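You operate a simulated robot arm through the tools that you are given. There is no shell and no other tool.

You are at the controls of a simulated robot arm. One attempt, no reset.

Task
Rethread yarn 3, reset the lamp and set its disc to 1.
Fine: through disc 3 into catch 3, the drop wire lifted back on to the yarn; leave the other yarns and knobs as they are.

The check looks at the end state, three seconds after you hand in, the way a careful person would. Anything else that was tipped, shoved, dropped, spilled or broken makes it a failure.

Robot
A 6-joint arm with a two-finger parallel gripper, fixed in place. Base frame: the origin is on the floor under the middle of its stand, x ahead of it, y to its left, z up; the work surface is at about z = 880. Lengths are in mm, angles in degrees, forces in N, time in s.
It reaches about 1347 mm from its shoulder. Its first joint turns from -166.0 to 166.0 degrees. Payload 3.91 kg.
Tool frame: the origin (TCP) lies between the finger pads and is the grasp point; the fingertips stand 30 mm ahead of it; z points along the fingers, y is the line along which they close. The gripper opens to 110 mm. The fingers are 20 mm wide and 10 mm thick; the gripper's body (48 by 112 mm) begins 55 mm behind the TCP.
Orientation is that of the tool frame in the base frame, as [roll, pitch, yaw] about the fixed x, y, z axes, in that order (R = Rz(yaw) Ry(pitch) Rx(roll)). With the fingers straight down and closing along the base's y, the tool's x points along the base's -x, its y along +y and its z along -z.

Tools
- The arm moves only by the tool step_arm. Its argument "moves" is a list of rows, each a list of 3 entries, a list of its own where there are three numbers: the turn, a rotation vector about the base's x, y, z in rad, then the shift along the base's x, y, z in m, then the opening, from 0 (shut) to 1 (fully open). In form: [[[wx, wy, wz], [tx, ty, tz], claw], ...]. A call has 1 to 20 rows; each row shifts and turns the commanded pose from where the row before left it. Rows are played at 5 a second. More than 50 mm and 8.6 degrees between two rows, or a gripper value outside its range, and nothing of the call is played. A pose out of reach is approached as far as the arm can. The call stops where the force on the tool passes 90 N (or 10 N more than at its start, if that is more) or the arm is blocked; 0.2 s more then pass. Each finger travels about 108 mm/s and halts on what it meets, pressing with about 25 N; the grip force reading is that of the motor and also rises with nothing between the fingers. The clock runs only during rows and for 0.2 s after the last one: add rows that do not move to give the fingers time. The reply holds the time, the measured pose of the TCP, the force on the tool along the base axes, the opening and the grip force, in the units named above and with some noise, with the torque about the TCP (base axes, N m) and any sound that the robot's microphone picked up, and new pictures: "pictures" is both (left out), scene, wrist or none.
- Cameras (640 x 400 px; columns grow to the right, rows downward): "scene" is fixed at [400.3, -650.4, 1465.5]; the picture's right is [0.71, -0.70, 0.00], its down [-0.38, -0.38, -0.85] and it looks along [0.59, 0.60, -0.53] (base axes); focal length 258 px, centre (320, 200). "wrist" rides on the gripper at [72, 17, -103] in the tool frame; the picture's right is [-0.23, 0.97, 0.00], its down [-0.76, -0.18, -0.62] and it looks along [-0.61, -0.14, 0.78] (tool axes); focal length 222 px, centre (320, 200). There is no depth. A picture from a camera that has moved, and an enlarged one, comes with that camera's place and axes in the base frame and with its lens.
- enlarge(camera, box): a new picture of the part [left, top, right, bottom] of that camera's present view, enlarged. It takes no simulated time.
- sign_off(): hands the job in; it is judged then, once.

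Nothing tells you positions but the pictures and the camera data. Unless the task says otherwise, let go and move clear before handing in.

The tools are called after "Call:" by a JSON object that holds its "fn" and its "kwargs". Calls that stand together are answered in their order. step_arm: Moves the arm, as the interface text tells. Its arguments: {"type":"object","properties":{"moves":{"type":"array"},"pictures":{"type":"string","enum":["both","scene","wrist","none"]}},"required":["moves"]} The other tools are called the same way: enlarge (camera, box) takes an enlarged picture of a part of a camera's view; sign_off () hands the job in.

At the start:

```text
time_s: 0.0
tcp_pos: [571.7, 159.8, 1262.8]
tcp_rot: [-180.0, 0.2, 179.8]
ft_force: [1.1, -0.5, -0.6]
ft_torque: [0.0, -0.02, -0.01]
width: 110.0
finger_force: 0.1
```

scene: 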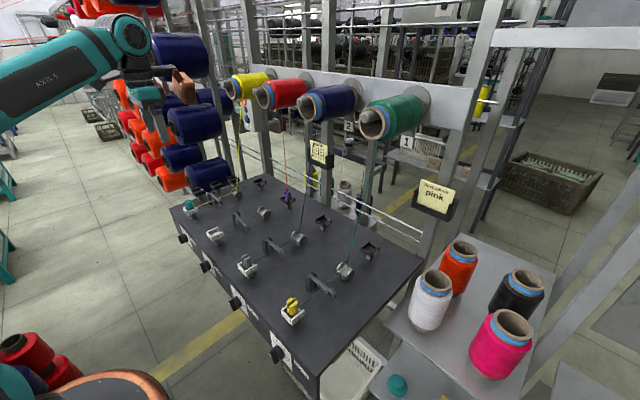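
wrist: 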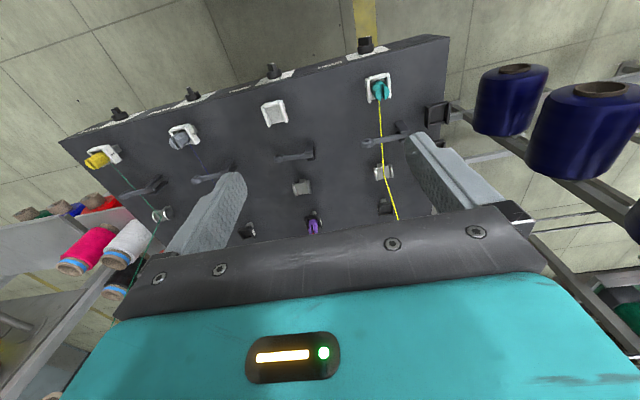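

I see a dark creel table with four yarn lanes, four knobs on its front face, and cones behind it. I take the empty lane to be the one with the red yarn, and I'll enlarge the views to read the details before I move.

Call:
{"fn": "enlarge", "kwargs": {"camera": "scene", "box": [160, 160, 320, 260]}}

Call:
{"fn": "enlarge", "kwargs": {"camera": "scene", "box": [220, 220, 420, 345]}}

Call:
{"fn": "enlarge", "kwargs": {"camera": "scene", "box": [200, 60, 480, 235]}}

Call:
{"fn": "enlarge", "kwargs": {"camera": "scene", "box": [160, 220, 360, 400]}}

Call:
{"fn": "enlarge", "kwargs": {"camera": "wrist", "box": [220, 30, 460, 240]}}

Call:
{"fn": "enlarge", "kwargs": {"camera": "wrist", "box": [50, 60, 290, 270]}}

```text
4.00 times, centred on (240, 210) of scene
camera zoom: at [400.3, -650.4, 1465.5], right [0.71, -0.7, 0.0], down [-0.38, -0.38, -0.85], along [0.59, 0.6, -0.53], focal length 1031 px, centre (640, 160)
```

zoom: 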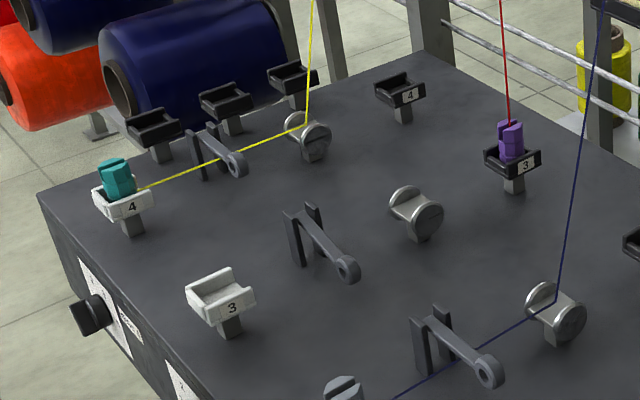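

```text
3.20 times, centred on (320, 282) of scene
camera zoom: at [400.3, -650.4, 1465.5], right [0.71, -0.7, 0.0], down [-0.38, -0.38, -0.85], along [0.59, 0.6, -0.53], focal length 824 px, centre (320, -64)
```

zoom: 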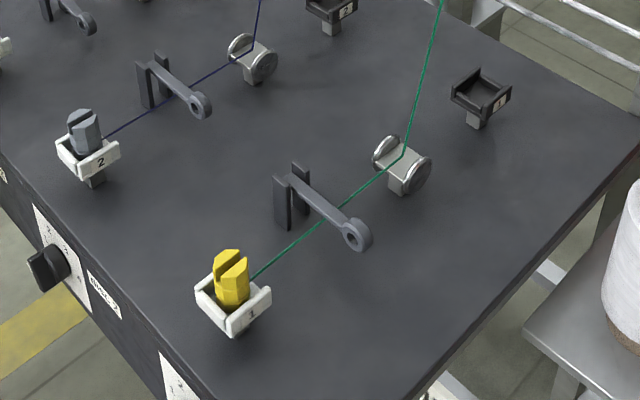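

```text
2.29 times, centred on (340, 148) of scene
camera zoom: at [400.3, -650.4, 1465.5], right [0.71, -0.7, 0.0], down [-0.38, -0.38, -0.85], along [0.59, 0.6, -0.53], focal length 589 px, centre (274, 320)
```

zoom: 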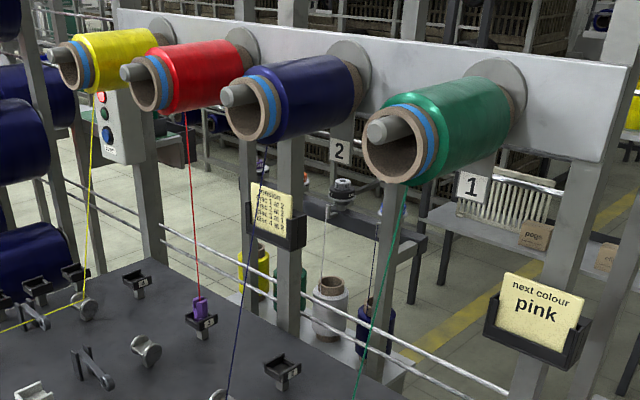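

```text
2.22 times, centred on (260, 310) of scene
camera zoom: at [400.3, -650.4, 1465.5], right [0.71, -0.7, 0.0], down [-0.38, -0.38, -0.85], along [0.59, 0.6, -0.53], focal length 573 px, centre (453, -44)
```

zoom: 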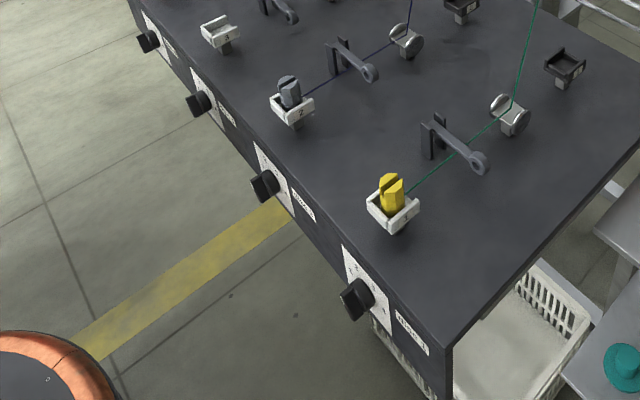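

```text
1.90 times, centred on (340, 135) of wrist
camera zoom: at [497.7, 176.7, 1363.7], right [0.23, 0.97, 0.0], down [0.76, -0.18, 0.63], along [0.61, -0.14, -0.78], focal length 423 px, centre (282, 324)
```

zoom: 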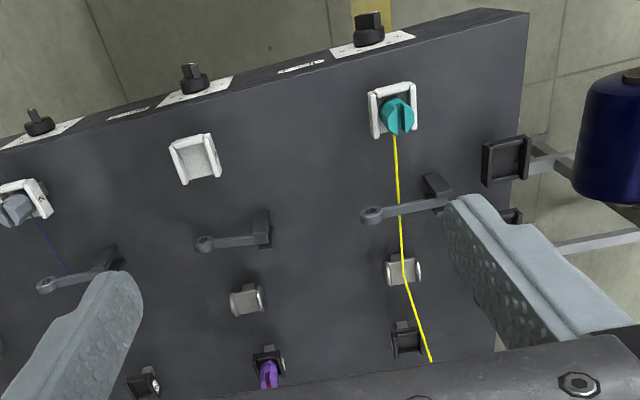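

```text
1.90 times, centred on (170, 165) of wrist
camera zoom: at [497.7, 176.7, 1363.7], right [0.23, 0.97, 0.0], down [0.76, -0.18, 0.63], along [0.61, -0.14, -0.78], focal length 423 px, centre (606, 267)
```

zoom: 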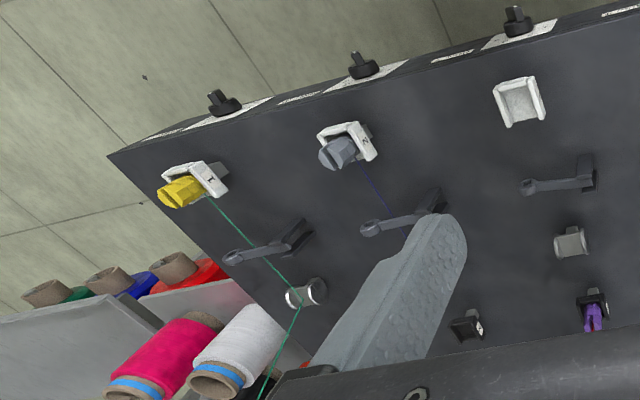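

I see the red yarn's purple peg parked in black rest 3, and drop wire 3 has fallen. I'll now enlarge the control box, the note and the dials.

Call:
{"fn": "enlarge", "kwargs": {"camera": "scene", "box": [225, 90, 273, 140]}}

Call:
{"fn": "enlarge", "kwargs": {"camera": "scene", "box": [300, 130, 348, 175]}}

Call:
{"fn": "enlarge", "kwargs": {"camera": "scene", "box": [192, 245, 242, 290]}}

Call:
{"fn": "enlarge", "kwargs": {"camera": "scene", "box": [170, 220, 220, 265]}}

Call:
{"fn": "enlarge", "kwargs": {"camera": "scene", "box": [200, 190, 320, 260]}}

Call:
{"fn": "enlarge", "kwargs": {"camera": "scene", "box": [220, 60, 320, 125]}}

```text
8.00 times, centred on (249, 115) of scene
camera zoom: at [400.3, -650.4, 1465.5], right [0.71, -0.7, 0.0], down [-0.38, -0.38, -0.85], along [0.59, 0.6, -0.53], focal length 2061 px, centre (888, 880)
```

zoom: 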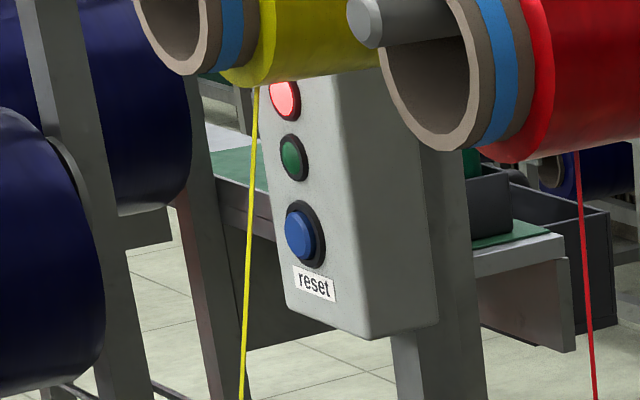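

```text
8.89 times, centred on (324, 152) of scene
camera zoom: at [400.3, -650.4, 1465.5], right [0.71, -0.7, 0.0], down [-0.38, -0.38, -0.85], along [0.59, 0.6, -0.53], focal length 2290 px, centre (284, 622)
```

zoom: 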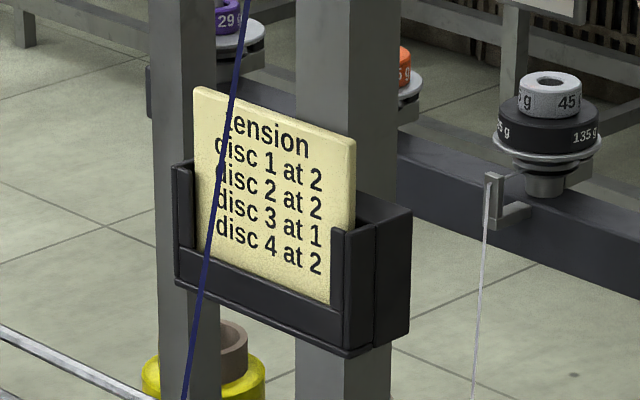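

```text
8.89 times, centred on (217, 268) of scene
camera zoom: at [400.3, -650.4, 1465.5], right [0.71, -0.7, 0.0], down [-0.38, -0.38, -0.85], along [0.59, 0.6, -0.53], focal length 2290 px, centre (1236, -400)
```

zoom: 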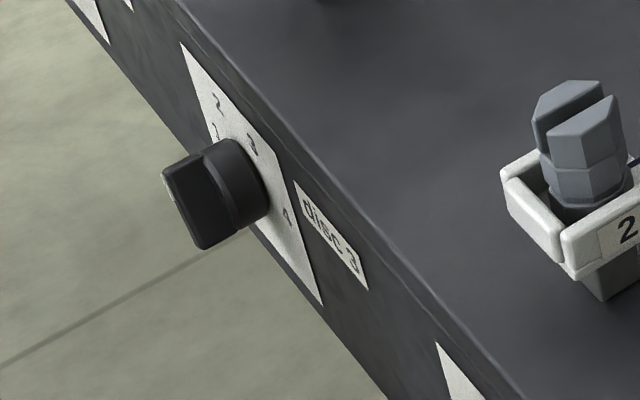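

```text
8.89 times, centred on (195, 242) of scene
camera zoom: at [400.3, -650.4, 1465.5], right [0.71, -0.7, 0.0], down [-0.38, -0.38, -0.85], along [0.59, 0.6, -0.53], focal length 2290 px, centre (1431, -178)
```

zoom: 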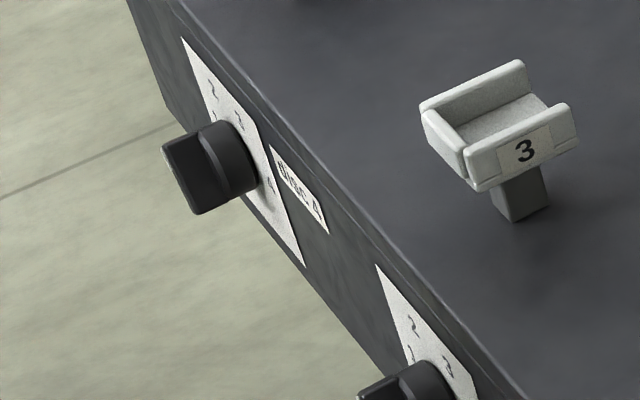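

```text
5.33 times, centred on (260, 225) of scene
camera zoom: at [400.3, -650.4, 1465.5], right [0.71, -0.7, 0.0], down [-0.38, -0.38, -0.85], along [0.59, 0.6, -0.53], focal length 1374 px, centre (640, 67)
```

zoom: 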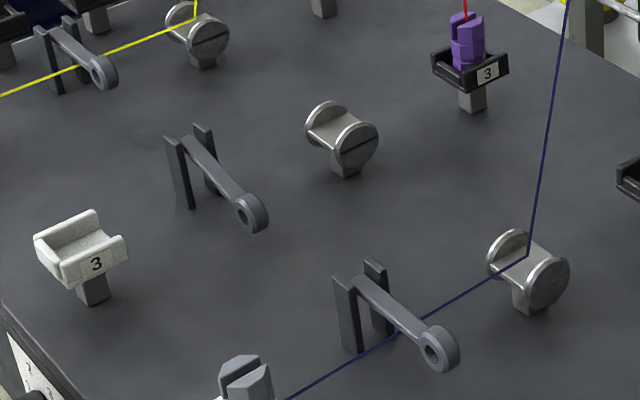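

```text
6.15 times, centred on (270, 92) of scene
camera zoom: at [400.3, -650.4, 1465.5], right [0.71, -0.7, 0.0], down [-0.38, -0.38, -0.85], along [0.59, 0.6, -0.53], focal length 1586 px, centre (628, 862)
```

zoom: 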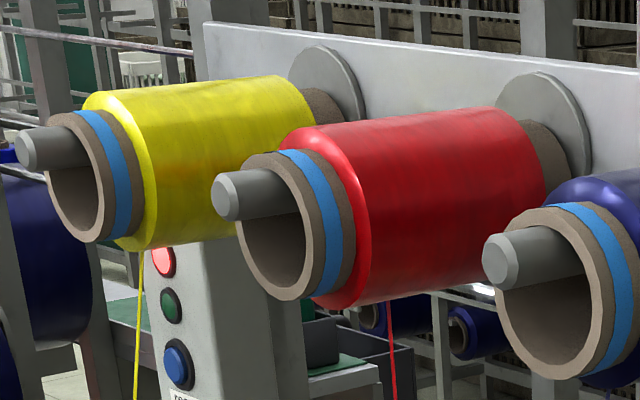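

I read the note as disc 3 at 1. The blue "reset" button is on the box behind the yellow yarn, with a lit red lamp above it. Next I'll tilt the gripper forward to triangulate the box, cones and yarn.

Call:
{"fn": "step_arm", "kwargs": {"moves": [[[0, -0.14, 0], [0, 0, 0], 1], [[0, -0.14, 0], [0, 0, 0], 1], [[0, -0.14, 0], [0, 0, 0], 1], [[0, -0.14, 0], [0, 0, 0], 1], [[0, -0.14, 0], [0, 0, 0], 1], [[0, 0, 0], [0, 0, 0], 1]], "pictures": "both"}}

```text
time_s: 1.4
tcp_pos: [570.9, 160.1, 1262.5]
tcp_rot: [179.9, 40.4, 179.9]
ft_force: [0.1, 0.1, -0.5]
ft_torque: [-0.05, 0.02, -0.02]
width: 110.0
finger_force: 0.1
camera wrist: at [448.3, 176.9, 1292.4], right [0.17, 0.97, 0.15], down [0.18, -0.18, 0.97], along [0.97, -0.14, -0.2], focal length 222 px, centre (320, 200)
```

scene: 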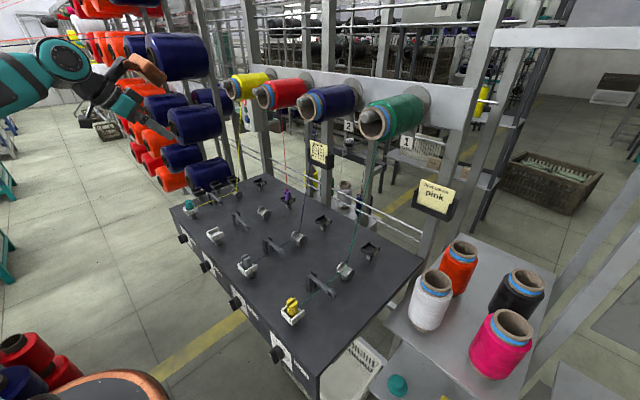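
wrist: 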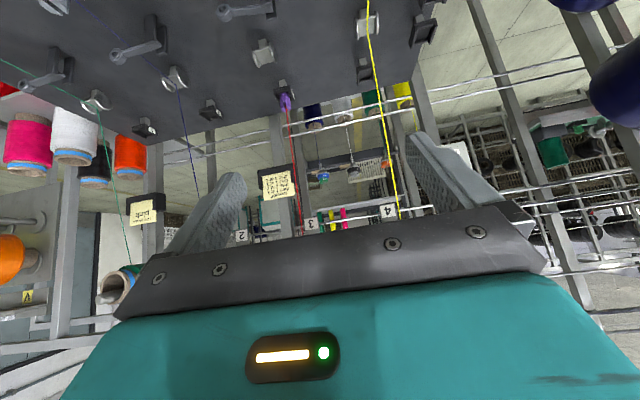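

The image is upside down here, and the box shows behind the right finger. I'll zoom in there and on the yarn.

Call:
{"fn": "enlarge", "kwargs": {"camera": "wrist", "box": [400, 90, 500, 190]}}

Call:
{"fn": "enlarge", "kwargs": {"camera": "wrist", "box": [210, 0, 430, 240]}}

```text
4.00 times, centred on (450, 140) of wrist
camera zoom: at [448.3, 176.9, 1292.4], right [0.17, 0.97, 0.15], down [0.18, -0.18, 0.97], along [0.97, -0.14, -0.2], focal length 888 px, centre (-200, 440)
```

zoom: 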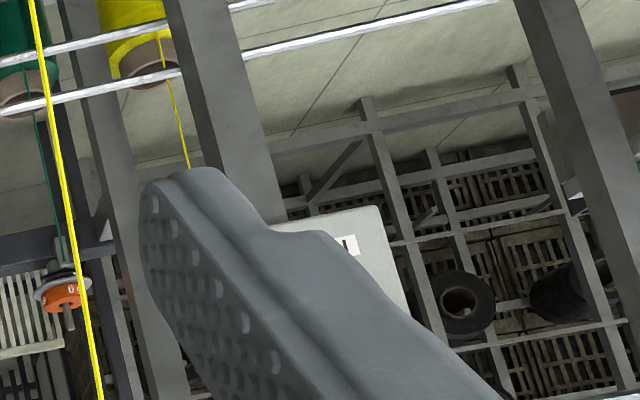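

```text
1.67 times, centred on (320, 120) of wrist
camera zoom: at [448.3, 176.9, 1292.4], right [0.17, 0.97, 0.15], down [0.18, -0.18, 0.97], along [0.97, -0.14, -0.2], focal length 370 px, centre (320, 333)
```

zoom: 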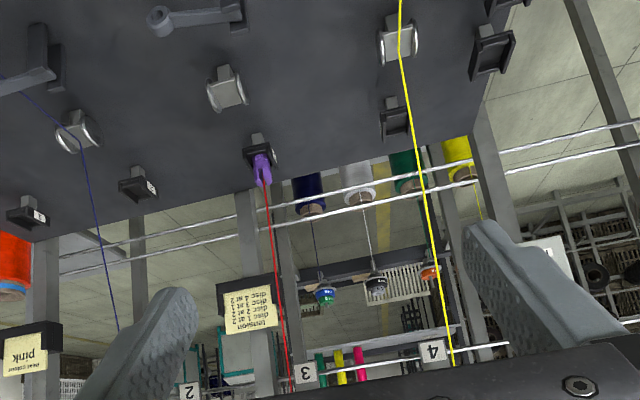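

I triangulated the reset button at roughly (990, 421, 1157), facing the robot. Next I'll go in for a close look at disc 3, drop wire 3 and the peg.

Call:
{"fn": "step_arm", "kwargs": {"moves": [[[0, 0.07, 0], [0.013, -0.02, -0.034], 1], [[0, 0.07, 0], [0.013, -0.02, -0.034], 1], [[0, 0.07, 0], [0.013, -0.02, -0.034], 1], [[0, 0.07, 0], [0.013, -0.02, -0.034], 1], [[0, 0.07, 0], [0.013, -0.02, -0.034], 1], [[0, 0, 0], [0.013, -0.02, -0.034], 1], [[0, 0, 0], [0, 0, 0], 1]], "pictures": "both"}}

```text
time_s: 3.0
tcp_pos: [647.6, 39.8, 1056.9]
tcp_rot: [180.0, 20.1, 179.9]
ft_force: [0.0, -0.1, 0.6]
ft_torque: [-0.01, -0.01, -0.01]
width: 109.9
finger_force: 0.1
camera wrist: at [544.6, 56.1, 1127.3], right [0.21, 0.97, 0.08], down [0.5, -0.18, 0.85], along [0.84, -0.14, -0.52], focal length 222 px, centre (320, 200)
```

scene: 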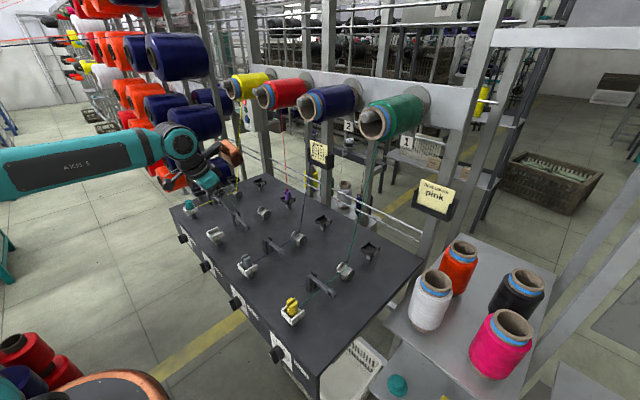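
wrist: 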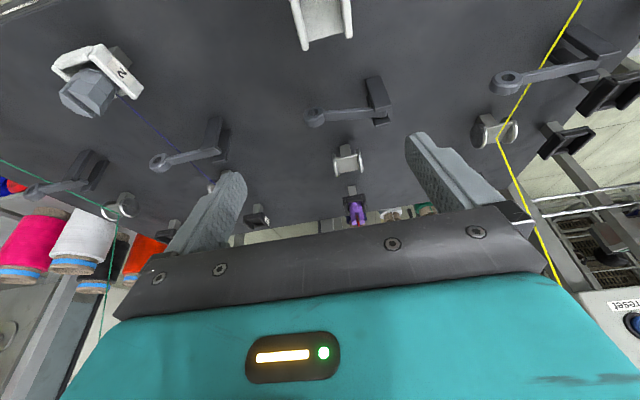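

I see the lane from the front, and the reset button at the right edge. I'll enlarge the details.

Call:
{"fn": "enlarge", "kwargs": {"camera": "wrist", "box": [290, 70, 430, 240]}}

Call:
{"fn": "enlarge", "kwargs": {"camera": "wrist", "box": [460, 0, 640, 180]}}

Call:
{"fn": "enlarge", "kwargs": {"camera": "wrist", "box": [0, 30, 290, 260]}}

Call:
{"fn": "enlarge", "kwargs": {"camera": "wrist", "box": [560, 280, 640, 360]}}

```text
2.35 times, centred on (360, 155) of wrist
camera zoom: at [544.6, 56.1, 1127.3], right [0.21, 0.97, 0.08], down [0.5, -0.18, 0.85], along [0.84, -0.14, -0.52], focal length 523 px, centre (226, 306)
```

zoom: 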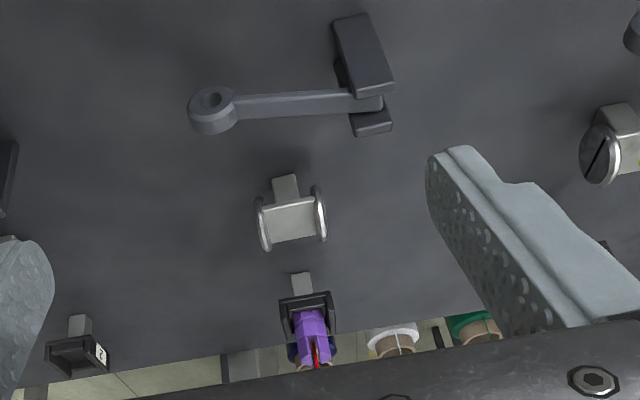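

```text
2.22 times, centred on (550, 90) of wrist
camera zoom: at [544.6, 56.1, 1127.3], right [0.21, 0.97, 0.08], down [0.5, -0.18, 0.85], along [0.84, -0.14, -0.52], focal length 494 px, centre (-191, 444)
```

zoom: 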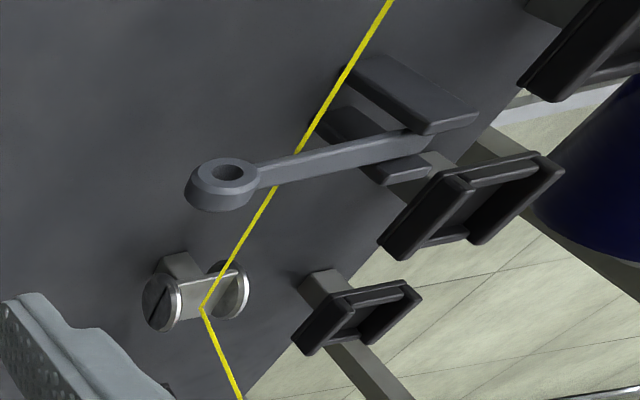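

```text
1.74 times, centred on (145, 145) of wrist
camera zoom: at [544.6, 56.1, 1127.3], right [0.21, 0.97, 0.08], down [0.5, -0.18, 0.85], along [0.84, -0.14, -0.52], focal length 386 px, centre (624, 296)
```

zoom: 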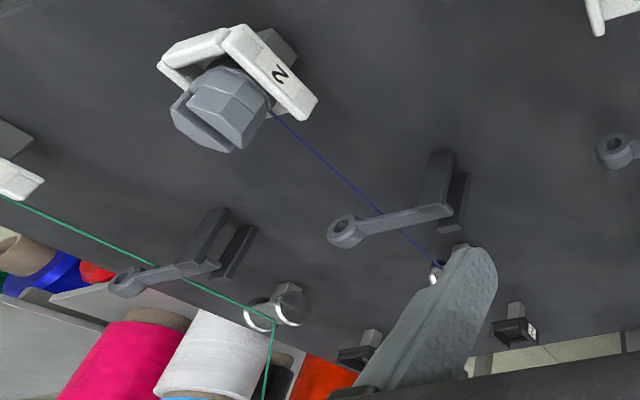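

```text
5.00 times, centred on (600, 320) of wrist
camera zoom: at [544.6, 56.1, 1127.3], right [0.21, 0.97, 0.08], down [0.5, -0.18, 0.85], along [0.84, -0.14, -0.52], focal length 1111 px, centre (-1080, -400)
```

zoom: 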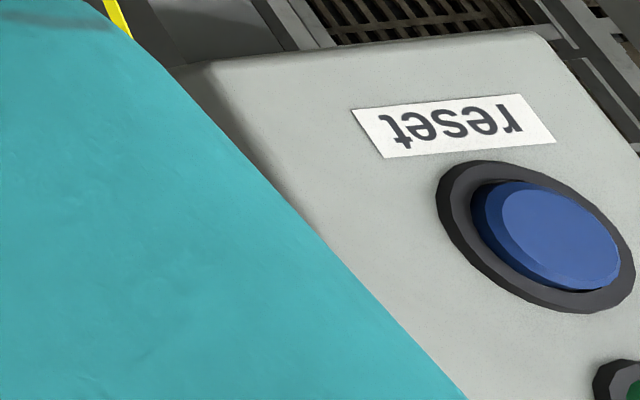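

I'm zooming tighter on the scene view to get heights of the peg, disc and drop wire.

Call:
{"fn": "enlarge", "kwargs": {"camera": "scene", "box": [272, 182, 304, 214]}}

Call:
{"fn": "enlarge", "kwargs": {"camera": "scene", "box": [250, 200, 282, 230]}}

Call:
{"fn": "enlarge", "kwargs": {"camera": "scene", "box": [290, 222, 322, 252]}}

Call:
{"fn": "enlarge", "kwargs": {"camera": "scene", "box": [225, 205, 257, 235]}}

Call:
{"fn": "enlarge", "kwargs": {"camera": "scene", "box": [275, 285, 315, 325]}}

Call:
{"fn": "enlarge", "kwargs": {"camera": "scene", "box": [300, 255, 350, 305]}}

```text
12.50 times, centred on (288, 198) of scene
camera zoom: at [400.3, -650.4, 1465.5], right [0.71, -0.7, 0.0], down [-0.38, -0.38, -0.85], along [0.59, 0.6, -0.53], focal length 3221 px, centre (720, 225)
```

zoom: 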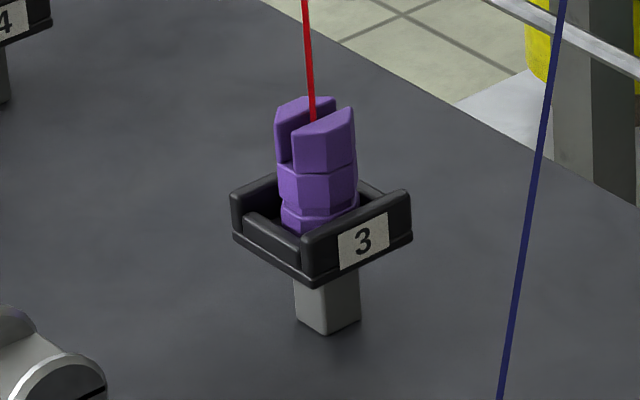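

```text
13.33 times, centred on (266, 215) of scene
camera zoom: at [400.3, -650.4, 1465.5], right [0.71, -0.7, 0.0], down [-0.38, -0.38, -0.85], along [0.59, 0.6, -0.53], focal length 3435 px, centre (1040, 0)
```

zoom: 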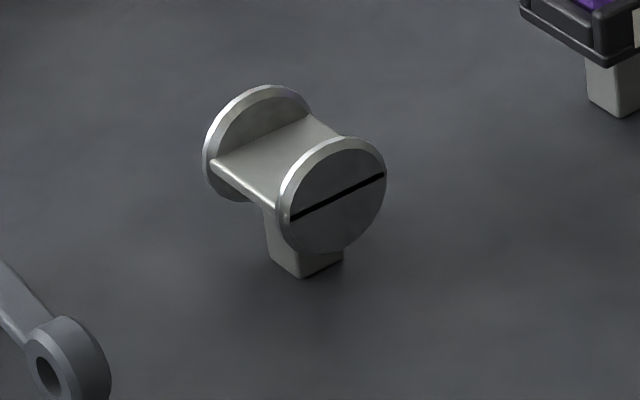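

```text
13.33 times, centred on (306, 237) of scene
camera zoom: at [400.3, -650.4, 1465.5], right [0.71, -0.7, 0.0], down [-0.38, -0.38, -0.85], along [0.59, 0.6, -0.53], focal length 3435 px, centre (507, -293)
```

zoom: 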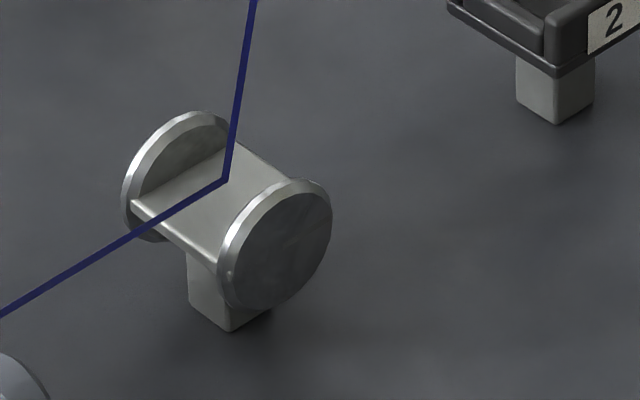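

```text
13.33 times, centred on (241, 220) of scene
camera zoom: at [400.3, -650.4, 1465.5], right [0.71, -0.7, 0.0], down [-0.38, -0.38, -0.85], along [0.59, 0.6, -0.53], focal length 3435 px, centre (1373, -67)
```

zoom: 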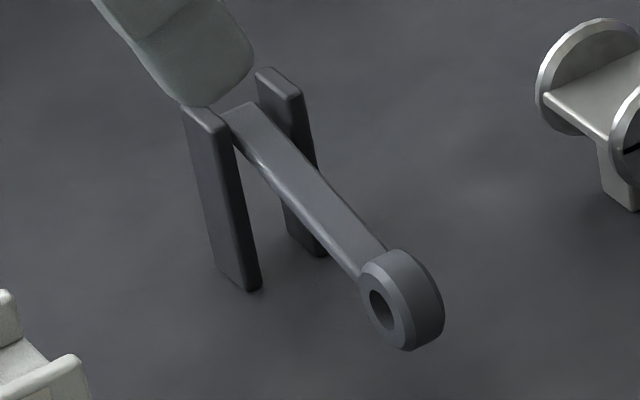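

```text
10.00 times, centred on (295, 305) of scene
camera zoom: at [400.3, -650.4, 1465.5], right [0.71, -0.7, 0.0], down [-0.38, -0.38, -0.85], along [0.59, 0.6, -0.53], focal length 2577 px, centre (570, -850)
```

zoom: 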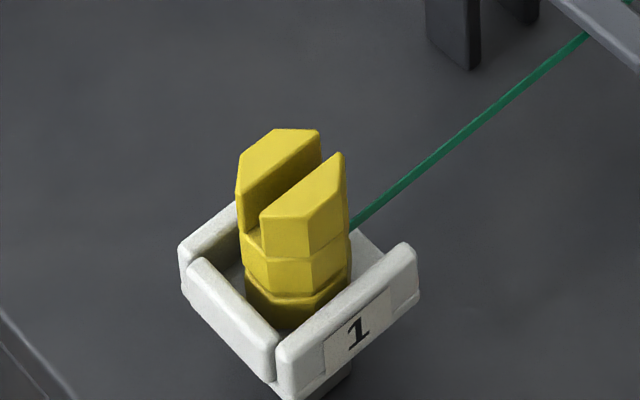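

```text
8.00 times, centred on (325, 280) of scene
camera zoom: at [400.3, -650.4, 1465.5], right [0.71, -0.7, 0.0], down [-0.38, -0.38, -0.85], along [0.59, 0.6, -0.53], focal length 2061 px, centre (280, -440)
```

zoom: 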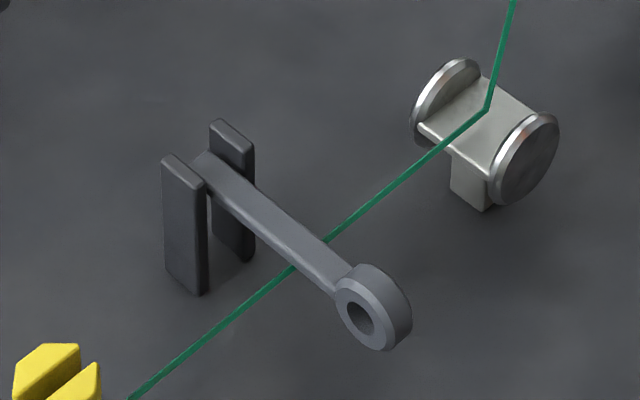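

I take the peg to be octagonal, about 26 mm wide and z≈918–955, sitting in a tray open toward +x with its yarn rising nearly vertically to the red cone. Next I'll tilt to about 45° and move closer, so I can align on the peg from the robot side without touching the yarn.

Call:
{"fn": "step_arm", "kwargs": {"moves": [[[0, -0.0875, 0], [0.0364, 0.004, -0.008], 1], [[0, -0.0875, 0], [0.0364, 0.004, -0.008], 1], [[0, -0.0875, 0], [0.0364, 0.004, -0.008], 1], [[0, -0.0875, 0], [0.0364, 0.004, -0.008], 1], [[0, -0.0875, 0], [0.0364, 0.004, -0.008], 1], [[0, 0, 0], [0, 0, 0], 1]], "pictures": "both"}}

```text
time_s: 4.4
tcp_pos: [830.4, 59.3, 1017.8]
tcp_rot: [180.0, 45.3, 179.9]
ft_force: [1.2, 0.8, -0.2]
ft_torque: [-0.02, 0.04, -0.01]
width: 109.9
finger_force: 0.0
camera wrist: at [706.2, 77.0, 1037.8], right [0.16, 0.97, 0.16], down [0.09, -0.18, 0.98], along [0.98, -0.14, -0.12], focal length 222 px, centre (320, 200)
```

scene: 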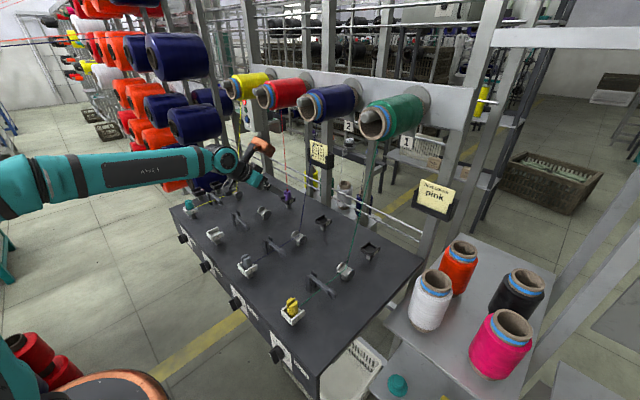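
wrist: 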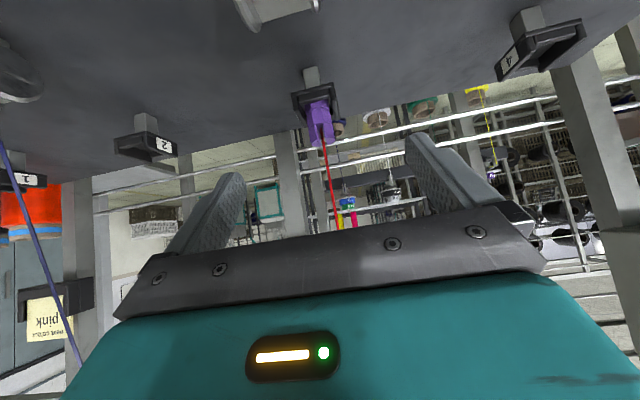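

Call:
{"fn": "enlarge", "kwargs": {"camera": "wrist", "box": [270, 50, 370, 150]}}

Call:
{"fn": "enlarge", "kwargs": {"camera": "scene", "box": [220, 130, 320, 230]}}

```text
4.00 times, centred on (320, 100) of wrist
camera zoom: at [706.2, 77.0, 1037.8], right [0.16, 0.97, 0.16], down [0.09, -0.18, 0.98], along [0.98, -0.14, -0.12], focal length 888 px, centre (320, 600)
```

zoom: 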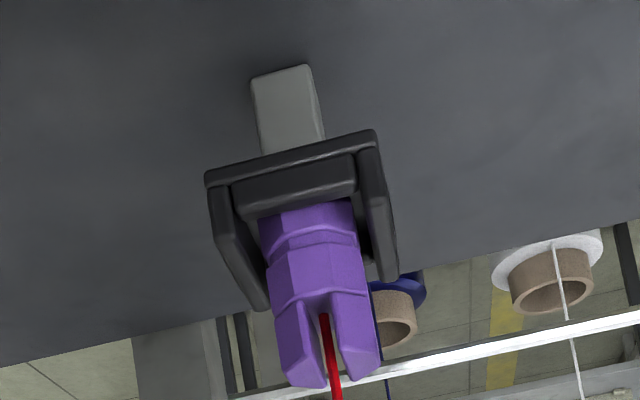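

```text
4.00 times, centred on (270, 180) of scene
camera zoom: at [400.3, -650.4, 1465.5], right [0.71, -0.7, 0.0], down [-0.38, -0.38, -0.85], along [0.59, 0.6, -0.53], focal length 1031 px, centre (520, 280)
```

zoom: 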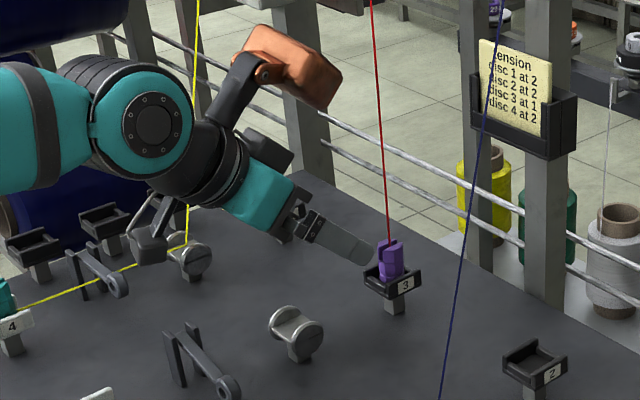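

There is an orange part on the wrist that sits above the TCP and could foul the red yarn. I'll inspect its shape before going nearer.

Call:
{"fn": "enlarge", "kwargs": {"camera": "scene", "box": [240, 125, 320, 205]}}

Call:
{"fn": "enlarge", "kwargs": {"camera": "scene", "box": [180, 120, 280, 220]}}

```text
5.00 times, centred on (280, 165) of scene
camera zoom: at [400.3, -650.4, 1465.5], right [0.71, -0.7, 0.0], down [-0.38, -0.38, -0.85], along [0.59, 0.6, -0.53], focal length 1288 px, centre (520, 375)
```

zoom: 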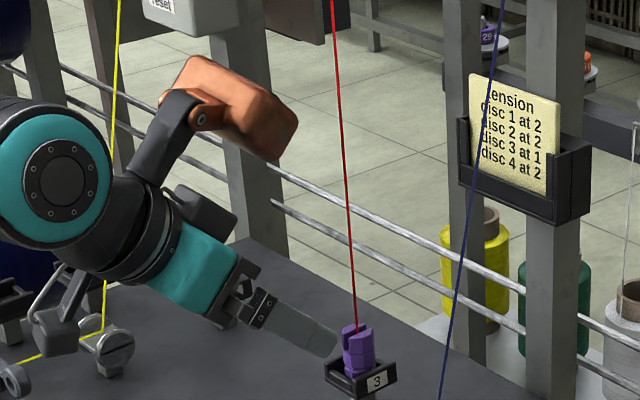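

```text
4.00 times, centred on (230, 170) of scene
camera zoom: at [400.3, -650.4, 1465.5], right [0.71, -0.7, 0.0], down [-0.38, -0.38, -0.85], along [0.59, 0.6, -0.53], focal length 1031 px, centre (680, 320)
```

zoom: 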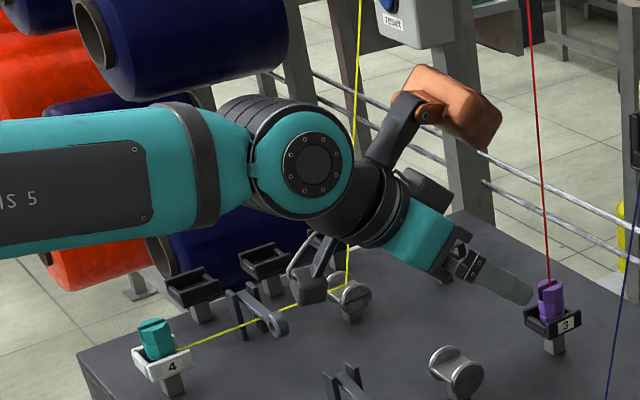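

I'm zooming on the peg to determine its cross-section before choosing a grasp direction.

Call:
{"fn": "enlarge", "kwargs": {"camera": "wrist", "box": [295, 80, 345, 155]}}

Call:
{"fn": "enlarge", "kwargs": {"camera": "scene", "box": [278, 184, 300, 206]}}

Call:
{"fn": "enlarge", "kwargs": {"camera": "scene", "box": [180, 195, 200, 215]}}

Call:
{"fn": "enlarge", "kwargs": {"camera": "wrist", "box": [490, 0, 600, 100]}}

```text
5.33 times, centred on (320, 118) of wrist
camera zoom: at [706.2, 77.0, 1037.8], right [0.16, 0.97, 0.16], down [0.09, -0.18, 0.98], along [0.98, -0.14, -0.12], focal length 1185 px, centre (320, 640)
```

zoom: 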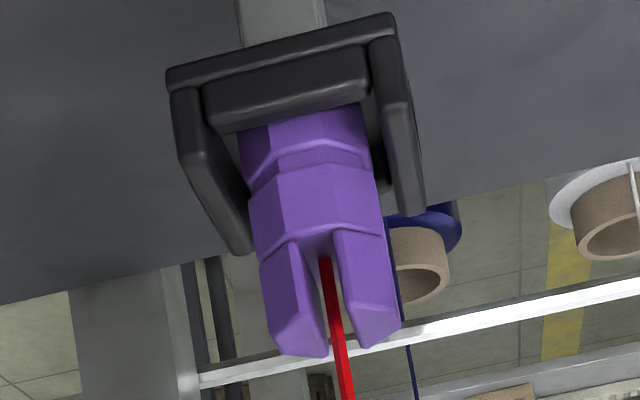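

```text
16.00 times, centred on (289, 195) of scene
camera zoom: at [400.3, -650.4, 1465.5], right [0.71, -0.7, 0.0], down [-0.38, -0.38, -0.85], along [0.59, 0.6, -0.53], focal length 4122 px, centre (816, 280)
```

zoom: 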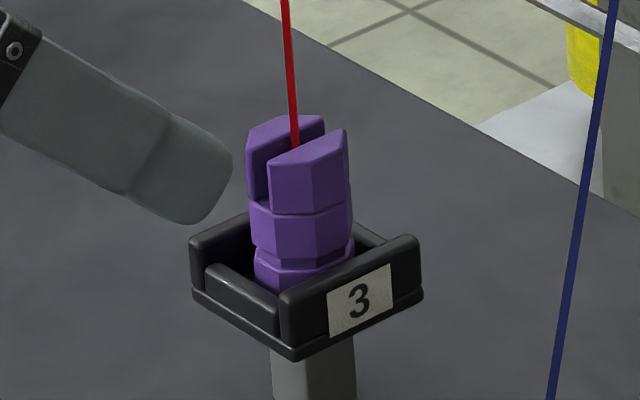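

```text
16.00 times, centred on (190, 205) of scene
camera zoom: at [400.3, -650.4, 1465.5], right [0.71, -0.7, 0.0], down [-0.38, -0.38, -0.85], along [0.59, 0.6, -0.53], focal length 4122 px, centre (2400, 120)
```

zoom: 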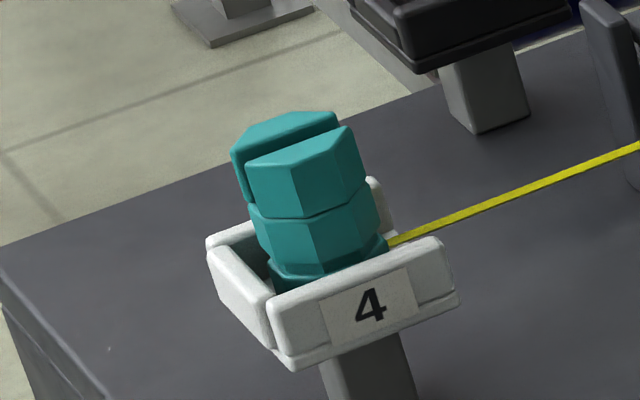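

```text
4.00 times, centred on (545, 50) of wrist
camera zoom: at [706.2, 77.0, 1037.8], right [0.16, 0.97, 0.16], down [0.09, -0.18, 0.98], along [0.98, -0.14, -0.12], focal length 888 px, centre (-580, 800)
```

zoom: 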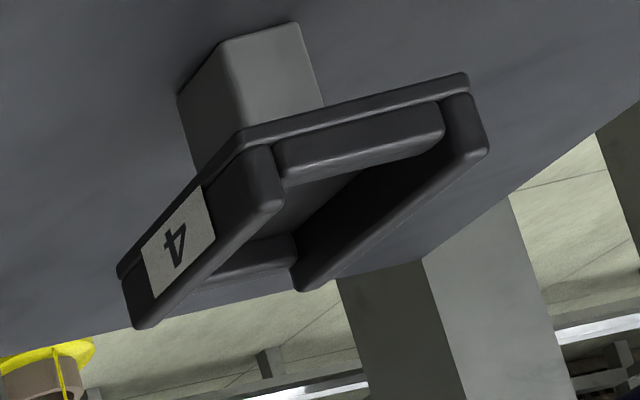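

I take the rest centre as about (923, 60), the peg top as z≈958 and the tray side walls as z≈932, with an octagonal peg whose slot runs along x. A grasp yawed −45° and pitched about 68° keeps the camera off disc 3 and the orange part off the red yarn, so I'll reorient for that above the lanes.

Call:
{"fn": "step_arm", "kwargs": {"moves": [[[0, -0.132, 0], [0, 0, 0], 1], [[0, -0.132, 0], [0, 0, 0], 1], [[0, -0.132, 0], [0, 0, 0], 1], [[0, 0, -0.131], [0.0038, 0.0116, 0], 1], [[0, 0, -0.131], [0.0038, 0.0116, 0], 1], [[0, 0, -0.131], [0.0038, 0.0116, 0], 0.8], [[0, 0, -0.131], [0.0038, 0.0116, 0], 0.7], [[0, 0, -0.131], [0.0038, 0.0116, 0], 0.7], [[0, 0, -0.131], [0.0038, 0.0116, 0], 0.7], [[0, 0, 0], [0, 0, 0], 0.7], [[0, 0, 0], [0, 0, 0], 0.7]], "pictures": "both"}}

```text
time_s: 6.8
tcp_pos: [853.9, 129.8, 1018.3]
tcp_rot: [179.8, 68.0, 134.7]
ft_force: [0.1, 0.4, -0.4]
ft_torque: [0.01, 0.01, -0.02]
width: 77.1
finger_force: 0.1
camera wrist: at [778.5, 228.7, 988.1], right [0.75, 0.63, 0.21], down [-0.33, 0.08, 0.94], along [0.57, -0.78, 0.27], focal length 222 px, centre (320, 200)
```

scene: 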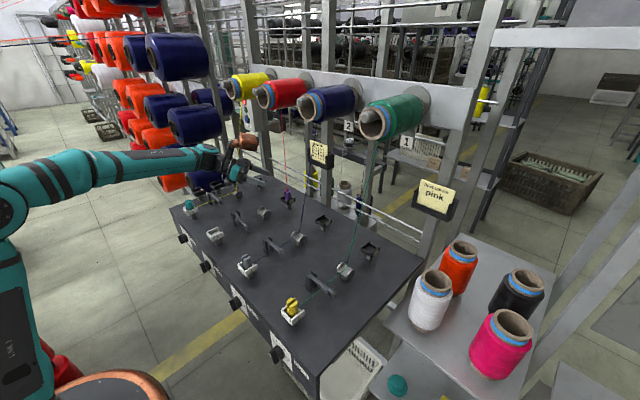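
wrist: 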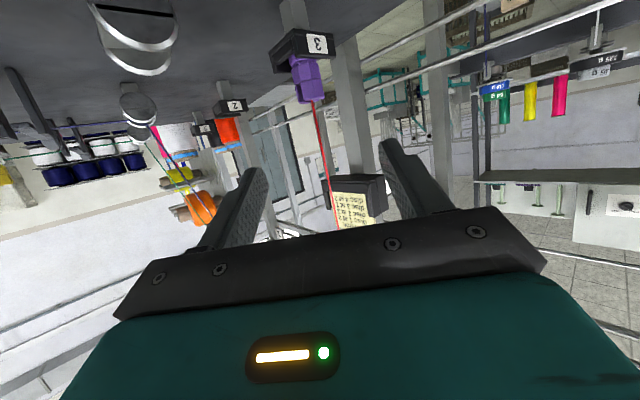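

Call:
{"fn": "enlarge", "kwargs": {"camera": "scene", "box": [190, 110, 330, 230]}}

Call:
{"fn": "enlarge", "kwargs": {"camera": "wrist", "box": [250, 10, 350, 110]}}

```text
3.33 times, centred on (260, 170) of scene
camera zoom: at [400.3, -650.4, 1465.5], right [0.71, -0.7, 0.0], down [-0.38, -0.38, -0.85], along [0.59, 0.6, -0.53], focal length 859 px, centre (520, 300)
```

zoom: 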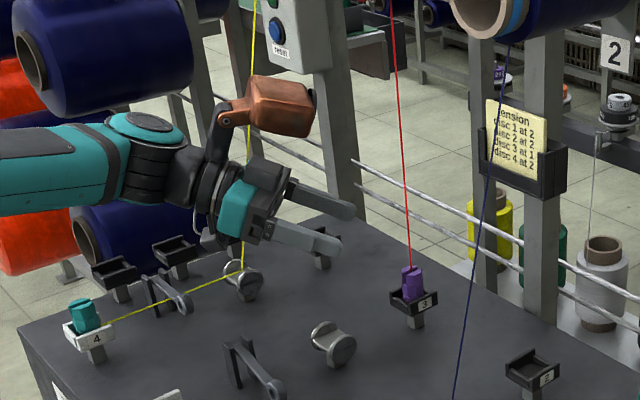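

```text
4.00 times, centred on (300, 60) of wrist
camera zoom: at [778.5, 228.7, 988.1], right [0.75, 0.63, 0.21], down [-0.33, 0.08, 0.94], along [0.57, -0.78, 0.27], focal length 888 px, centre (400, 760)
```

zoom: 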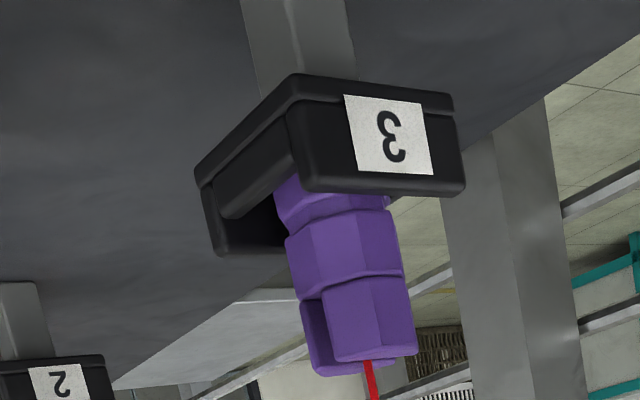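

I place the peg at about (919.5, 59) with its top at z≈957 and the tray wall top at z≈930. I'll move partway, descend to grasp height just short of the peg, and check.

Call:
{"fn": "step_arm", "kwargs": {"moves": [[[0, 0, 0], [0.014, -0.0165, 0], 0.7], [[0, 0, 0], [0.014, -0.0165, 0], 0.7], [[0, 0, 0], [0, 0, -0.02], 0.7], [[0, 0, 0], [0, 0, -0.02], 0.7], [[0, 0, 0], [0, 0, -0.0208], 0.7], [[0, 0, 0], [0, 0, 0], 0.7]], "pictures": "both"}}

```text
time_s: 8.2
tcp_pos: [882.8, 97.0, 957.8]
tcp_rot: [179.9, 68.0, 134.7]
ft_force: [-0.6, -0.4, -0.9]
ft_torque: [0.0, -0.02, 0.01]
width: 77.0
finger_force: 0.1
camera wrist: at [806.6, 195.6, 927.6], right [0.75, 0.63, 0.21], down [-0.33, 0.08, 0.94], along [0.57, -0.78, 0.27], focal length 222 px, centre (320, 200)
```

scene: 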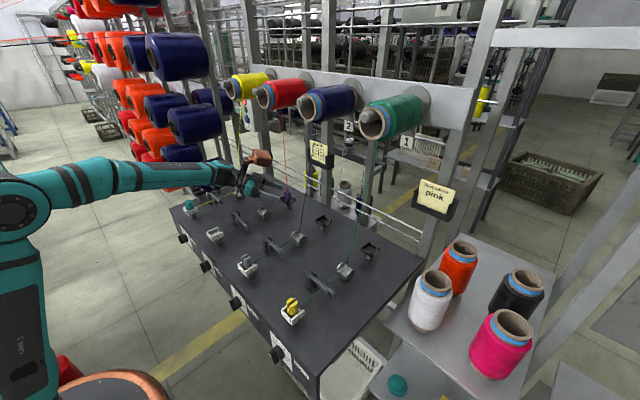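
wrist: 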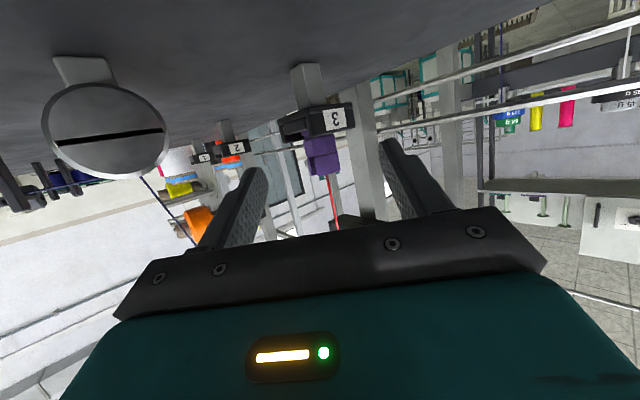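

Call:
{"fn": "enlarge", "kwargs": {"camera": "scene", "box": [210, 130, 320, 230]}}

Call:
{"fn": "enlarge", "kwargs": {"camera": "wrist", "box": [220, 60, 440, 240]}}

```text
4.00 times, centred on (265, 180) of scene
camera zoom: at [400.3, -650.4, 1465.5], right [0.71, -0.7, 0.0], down [-0.38, -0.38, -0.85], along [0.59, 0.6, -0.53], focal length 1031 px, centre (540, 280)
```

zoom: 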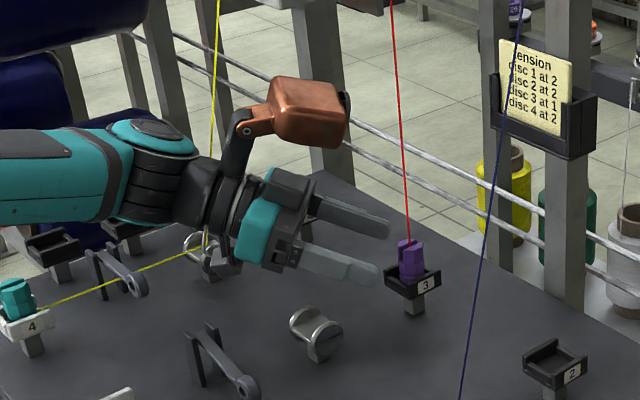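

```text
2.22 times, centred on (330, 150) of wrist
camera zoom: at [806.6, 195.6, 927.6], right [0.75, 0.63, 0.21], down [-0.33, 0.08, 0.94], along [0.57, -0.78, 0.27], focal length 494 px, centre (298, 311)
```

zoom: 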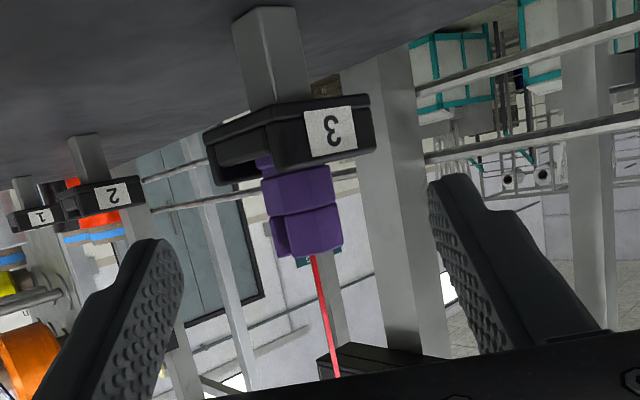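

The peg lies on the tool's centre plane. I'll advance the last 35 mm at this height and check before closing.

Call:
{"fn": "step_arm", "kwargs": {"moves": [[[0, 0, 0], [0.012, -0.0125, 0], 0.7], [[0, 0, 0], [0.012, -0.0125, 0], 0.7], [[0, 0, 0], [0, 0, 0], 0.7]], "pictures": "both"}}

Call:
{"fn": "enlarge", "kwargs": {"camera": "wrist", "box": [220, 60, 440, 240]}}

Call:
{"fn": "enlarge", "kwargs": {"camera": "scene", "box": [250, 150, 310, 210]}}

```text
time_s: 9.0
tcp_pos: [905.8, 71.3, 957.8]
tcp_rot: [179.9, 67.9, 134.7]
ft_force: [-0.9, -0.8, 0.1]
ft_torque: [0.01, -0.01, 0.01]
width: 77.0
finger_force: 0.1
camera wrist: at [831.1, 170.1, 927.4], right [0.75, 0.63, 0.21], down [-0.33, 0.08, 0.94], along [0.57, -0.78, 0.27], focal length 222 px, centre (320, 200)
```

scene: 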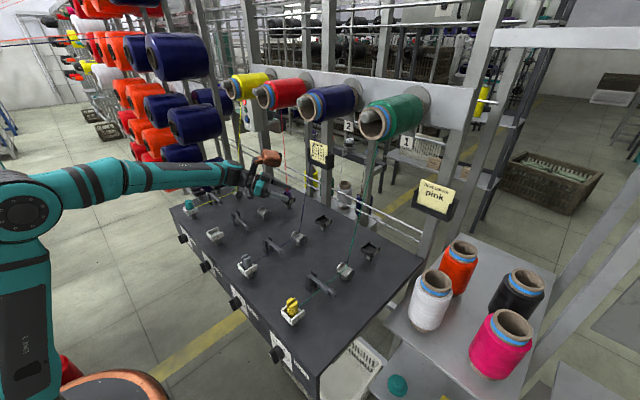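
wrist: 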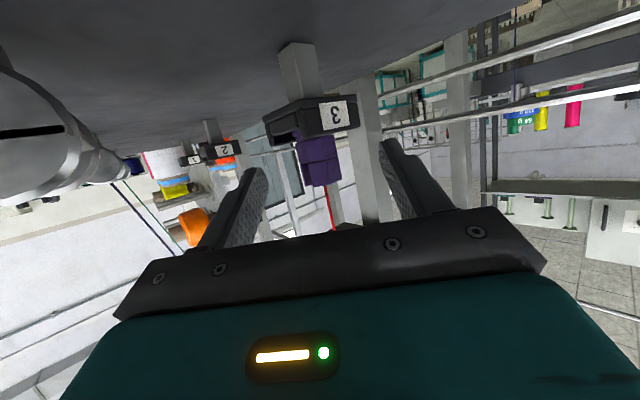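

```text
2.22 times, centred on (330, 150) of wrist
camera zoom: at [831.1, 170.1, 927.4], right [0.75, 0.63, 0.21], down [-0.33, 0.08, 0.94], along [0.57, -0.78, 0.27], focal length 494 px, centre (298, 311)
```

zoom: 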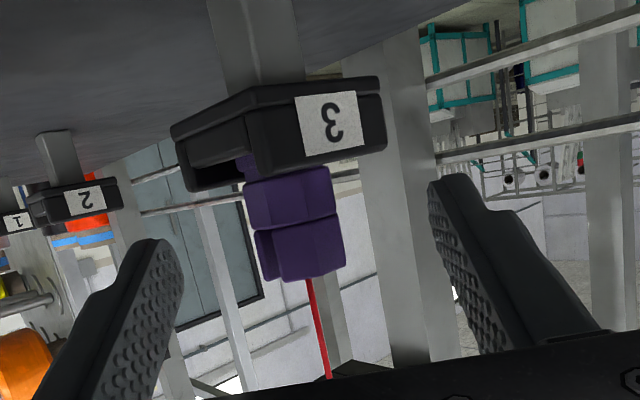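

```text
6.67 times, centred on (280, 180) of scene
camera zoom: at [400.3, -650.4, 1465.5], right [0.71, -0.7, 0.0], down [-0.38, -0.38, -0.85], along [0.59, 0.6, -0.53], focal length 1718 px, centre (587, 333)
```

zoom: 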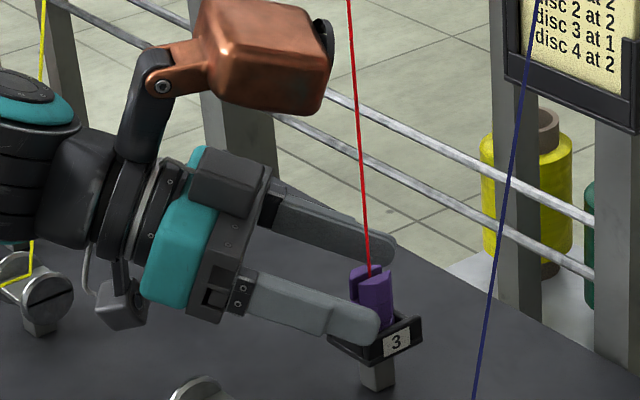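

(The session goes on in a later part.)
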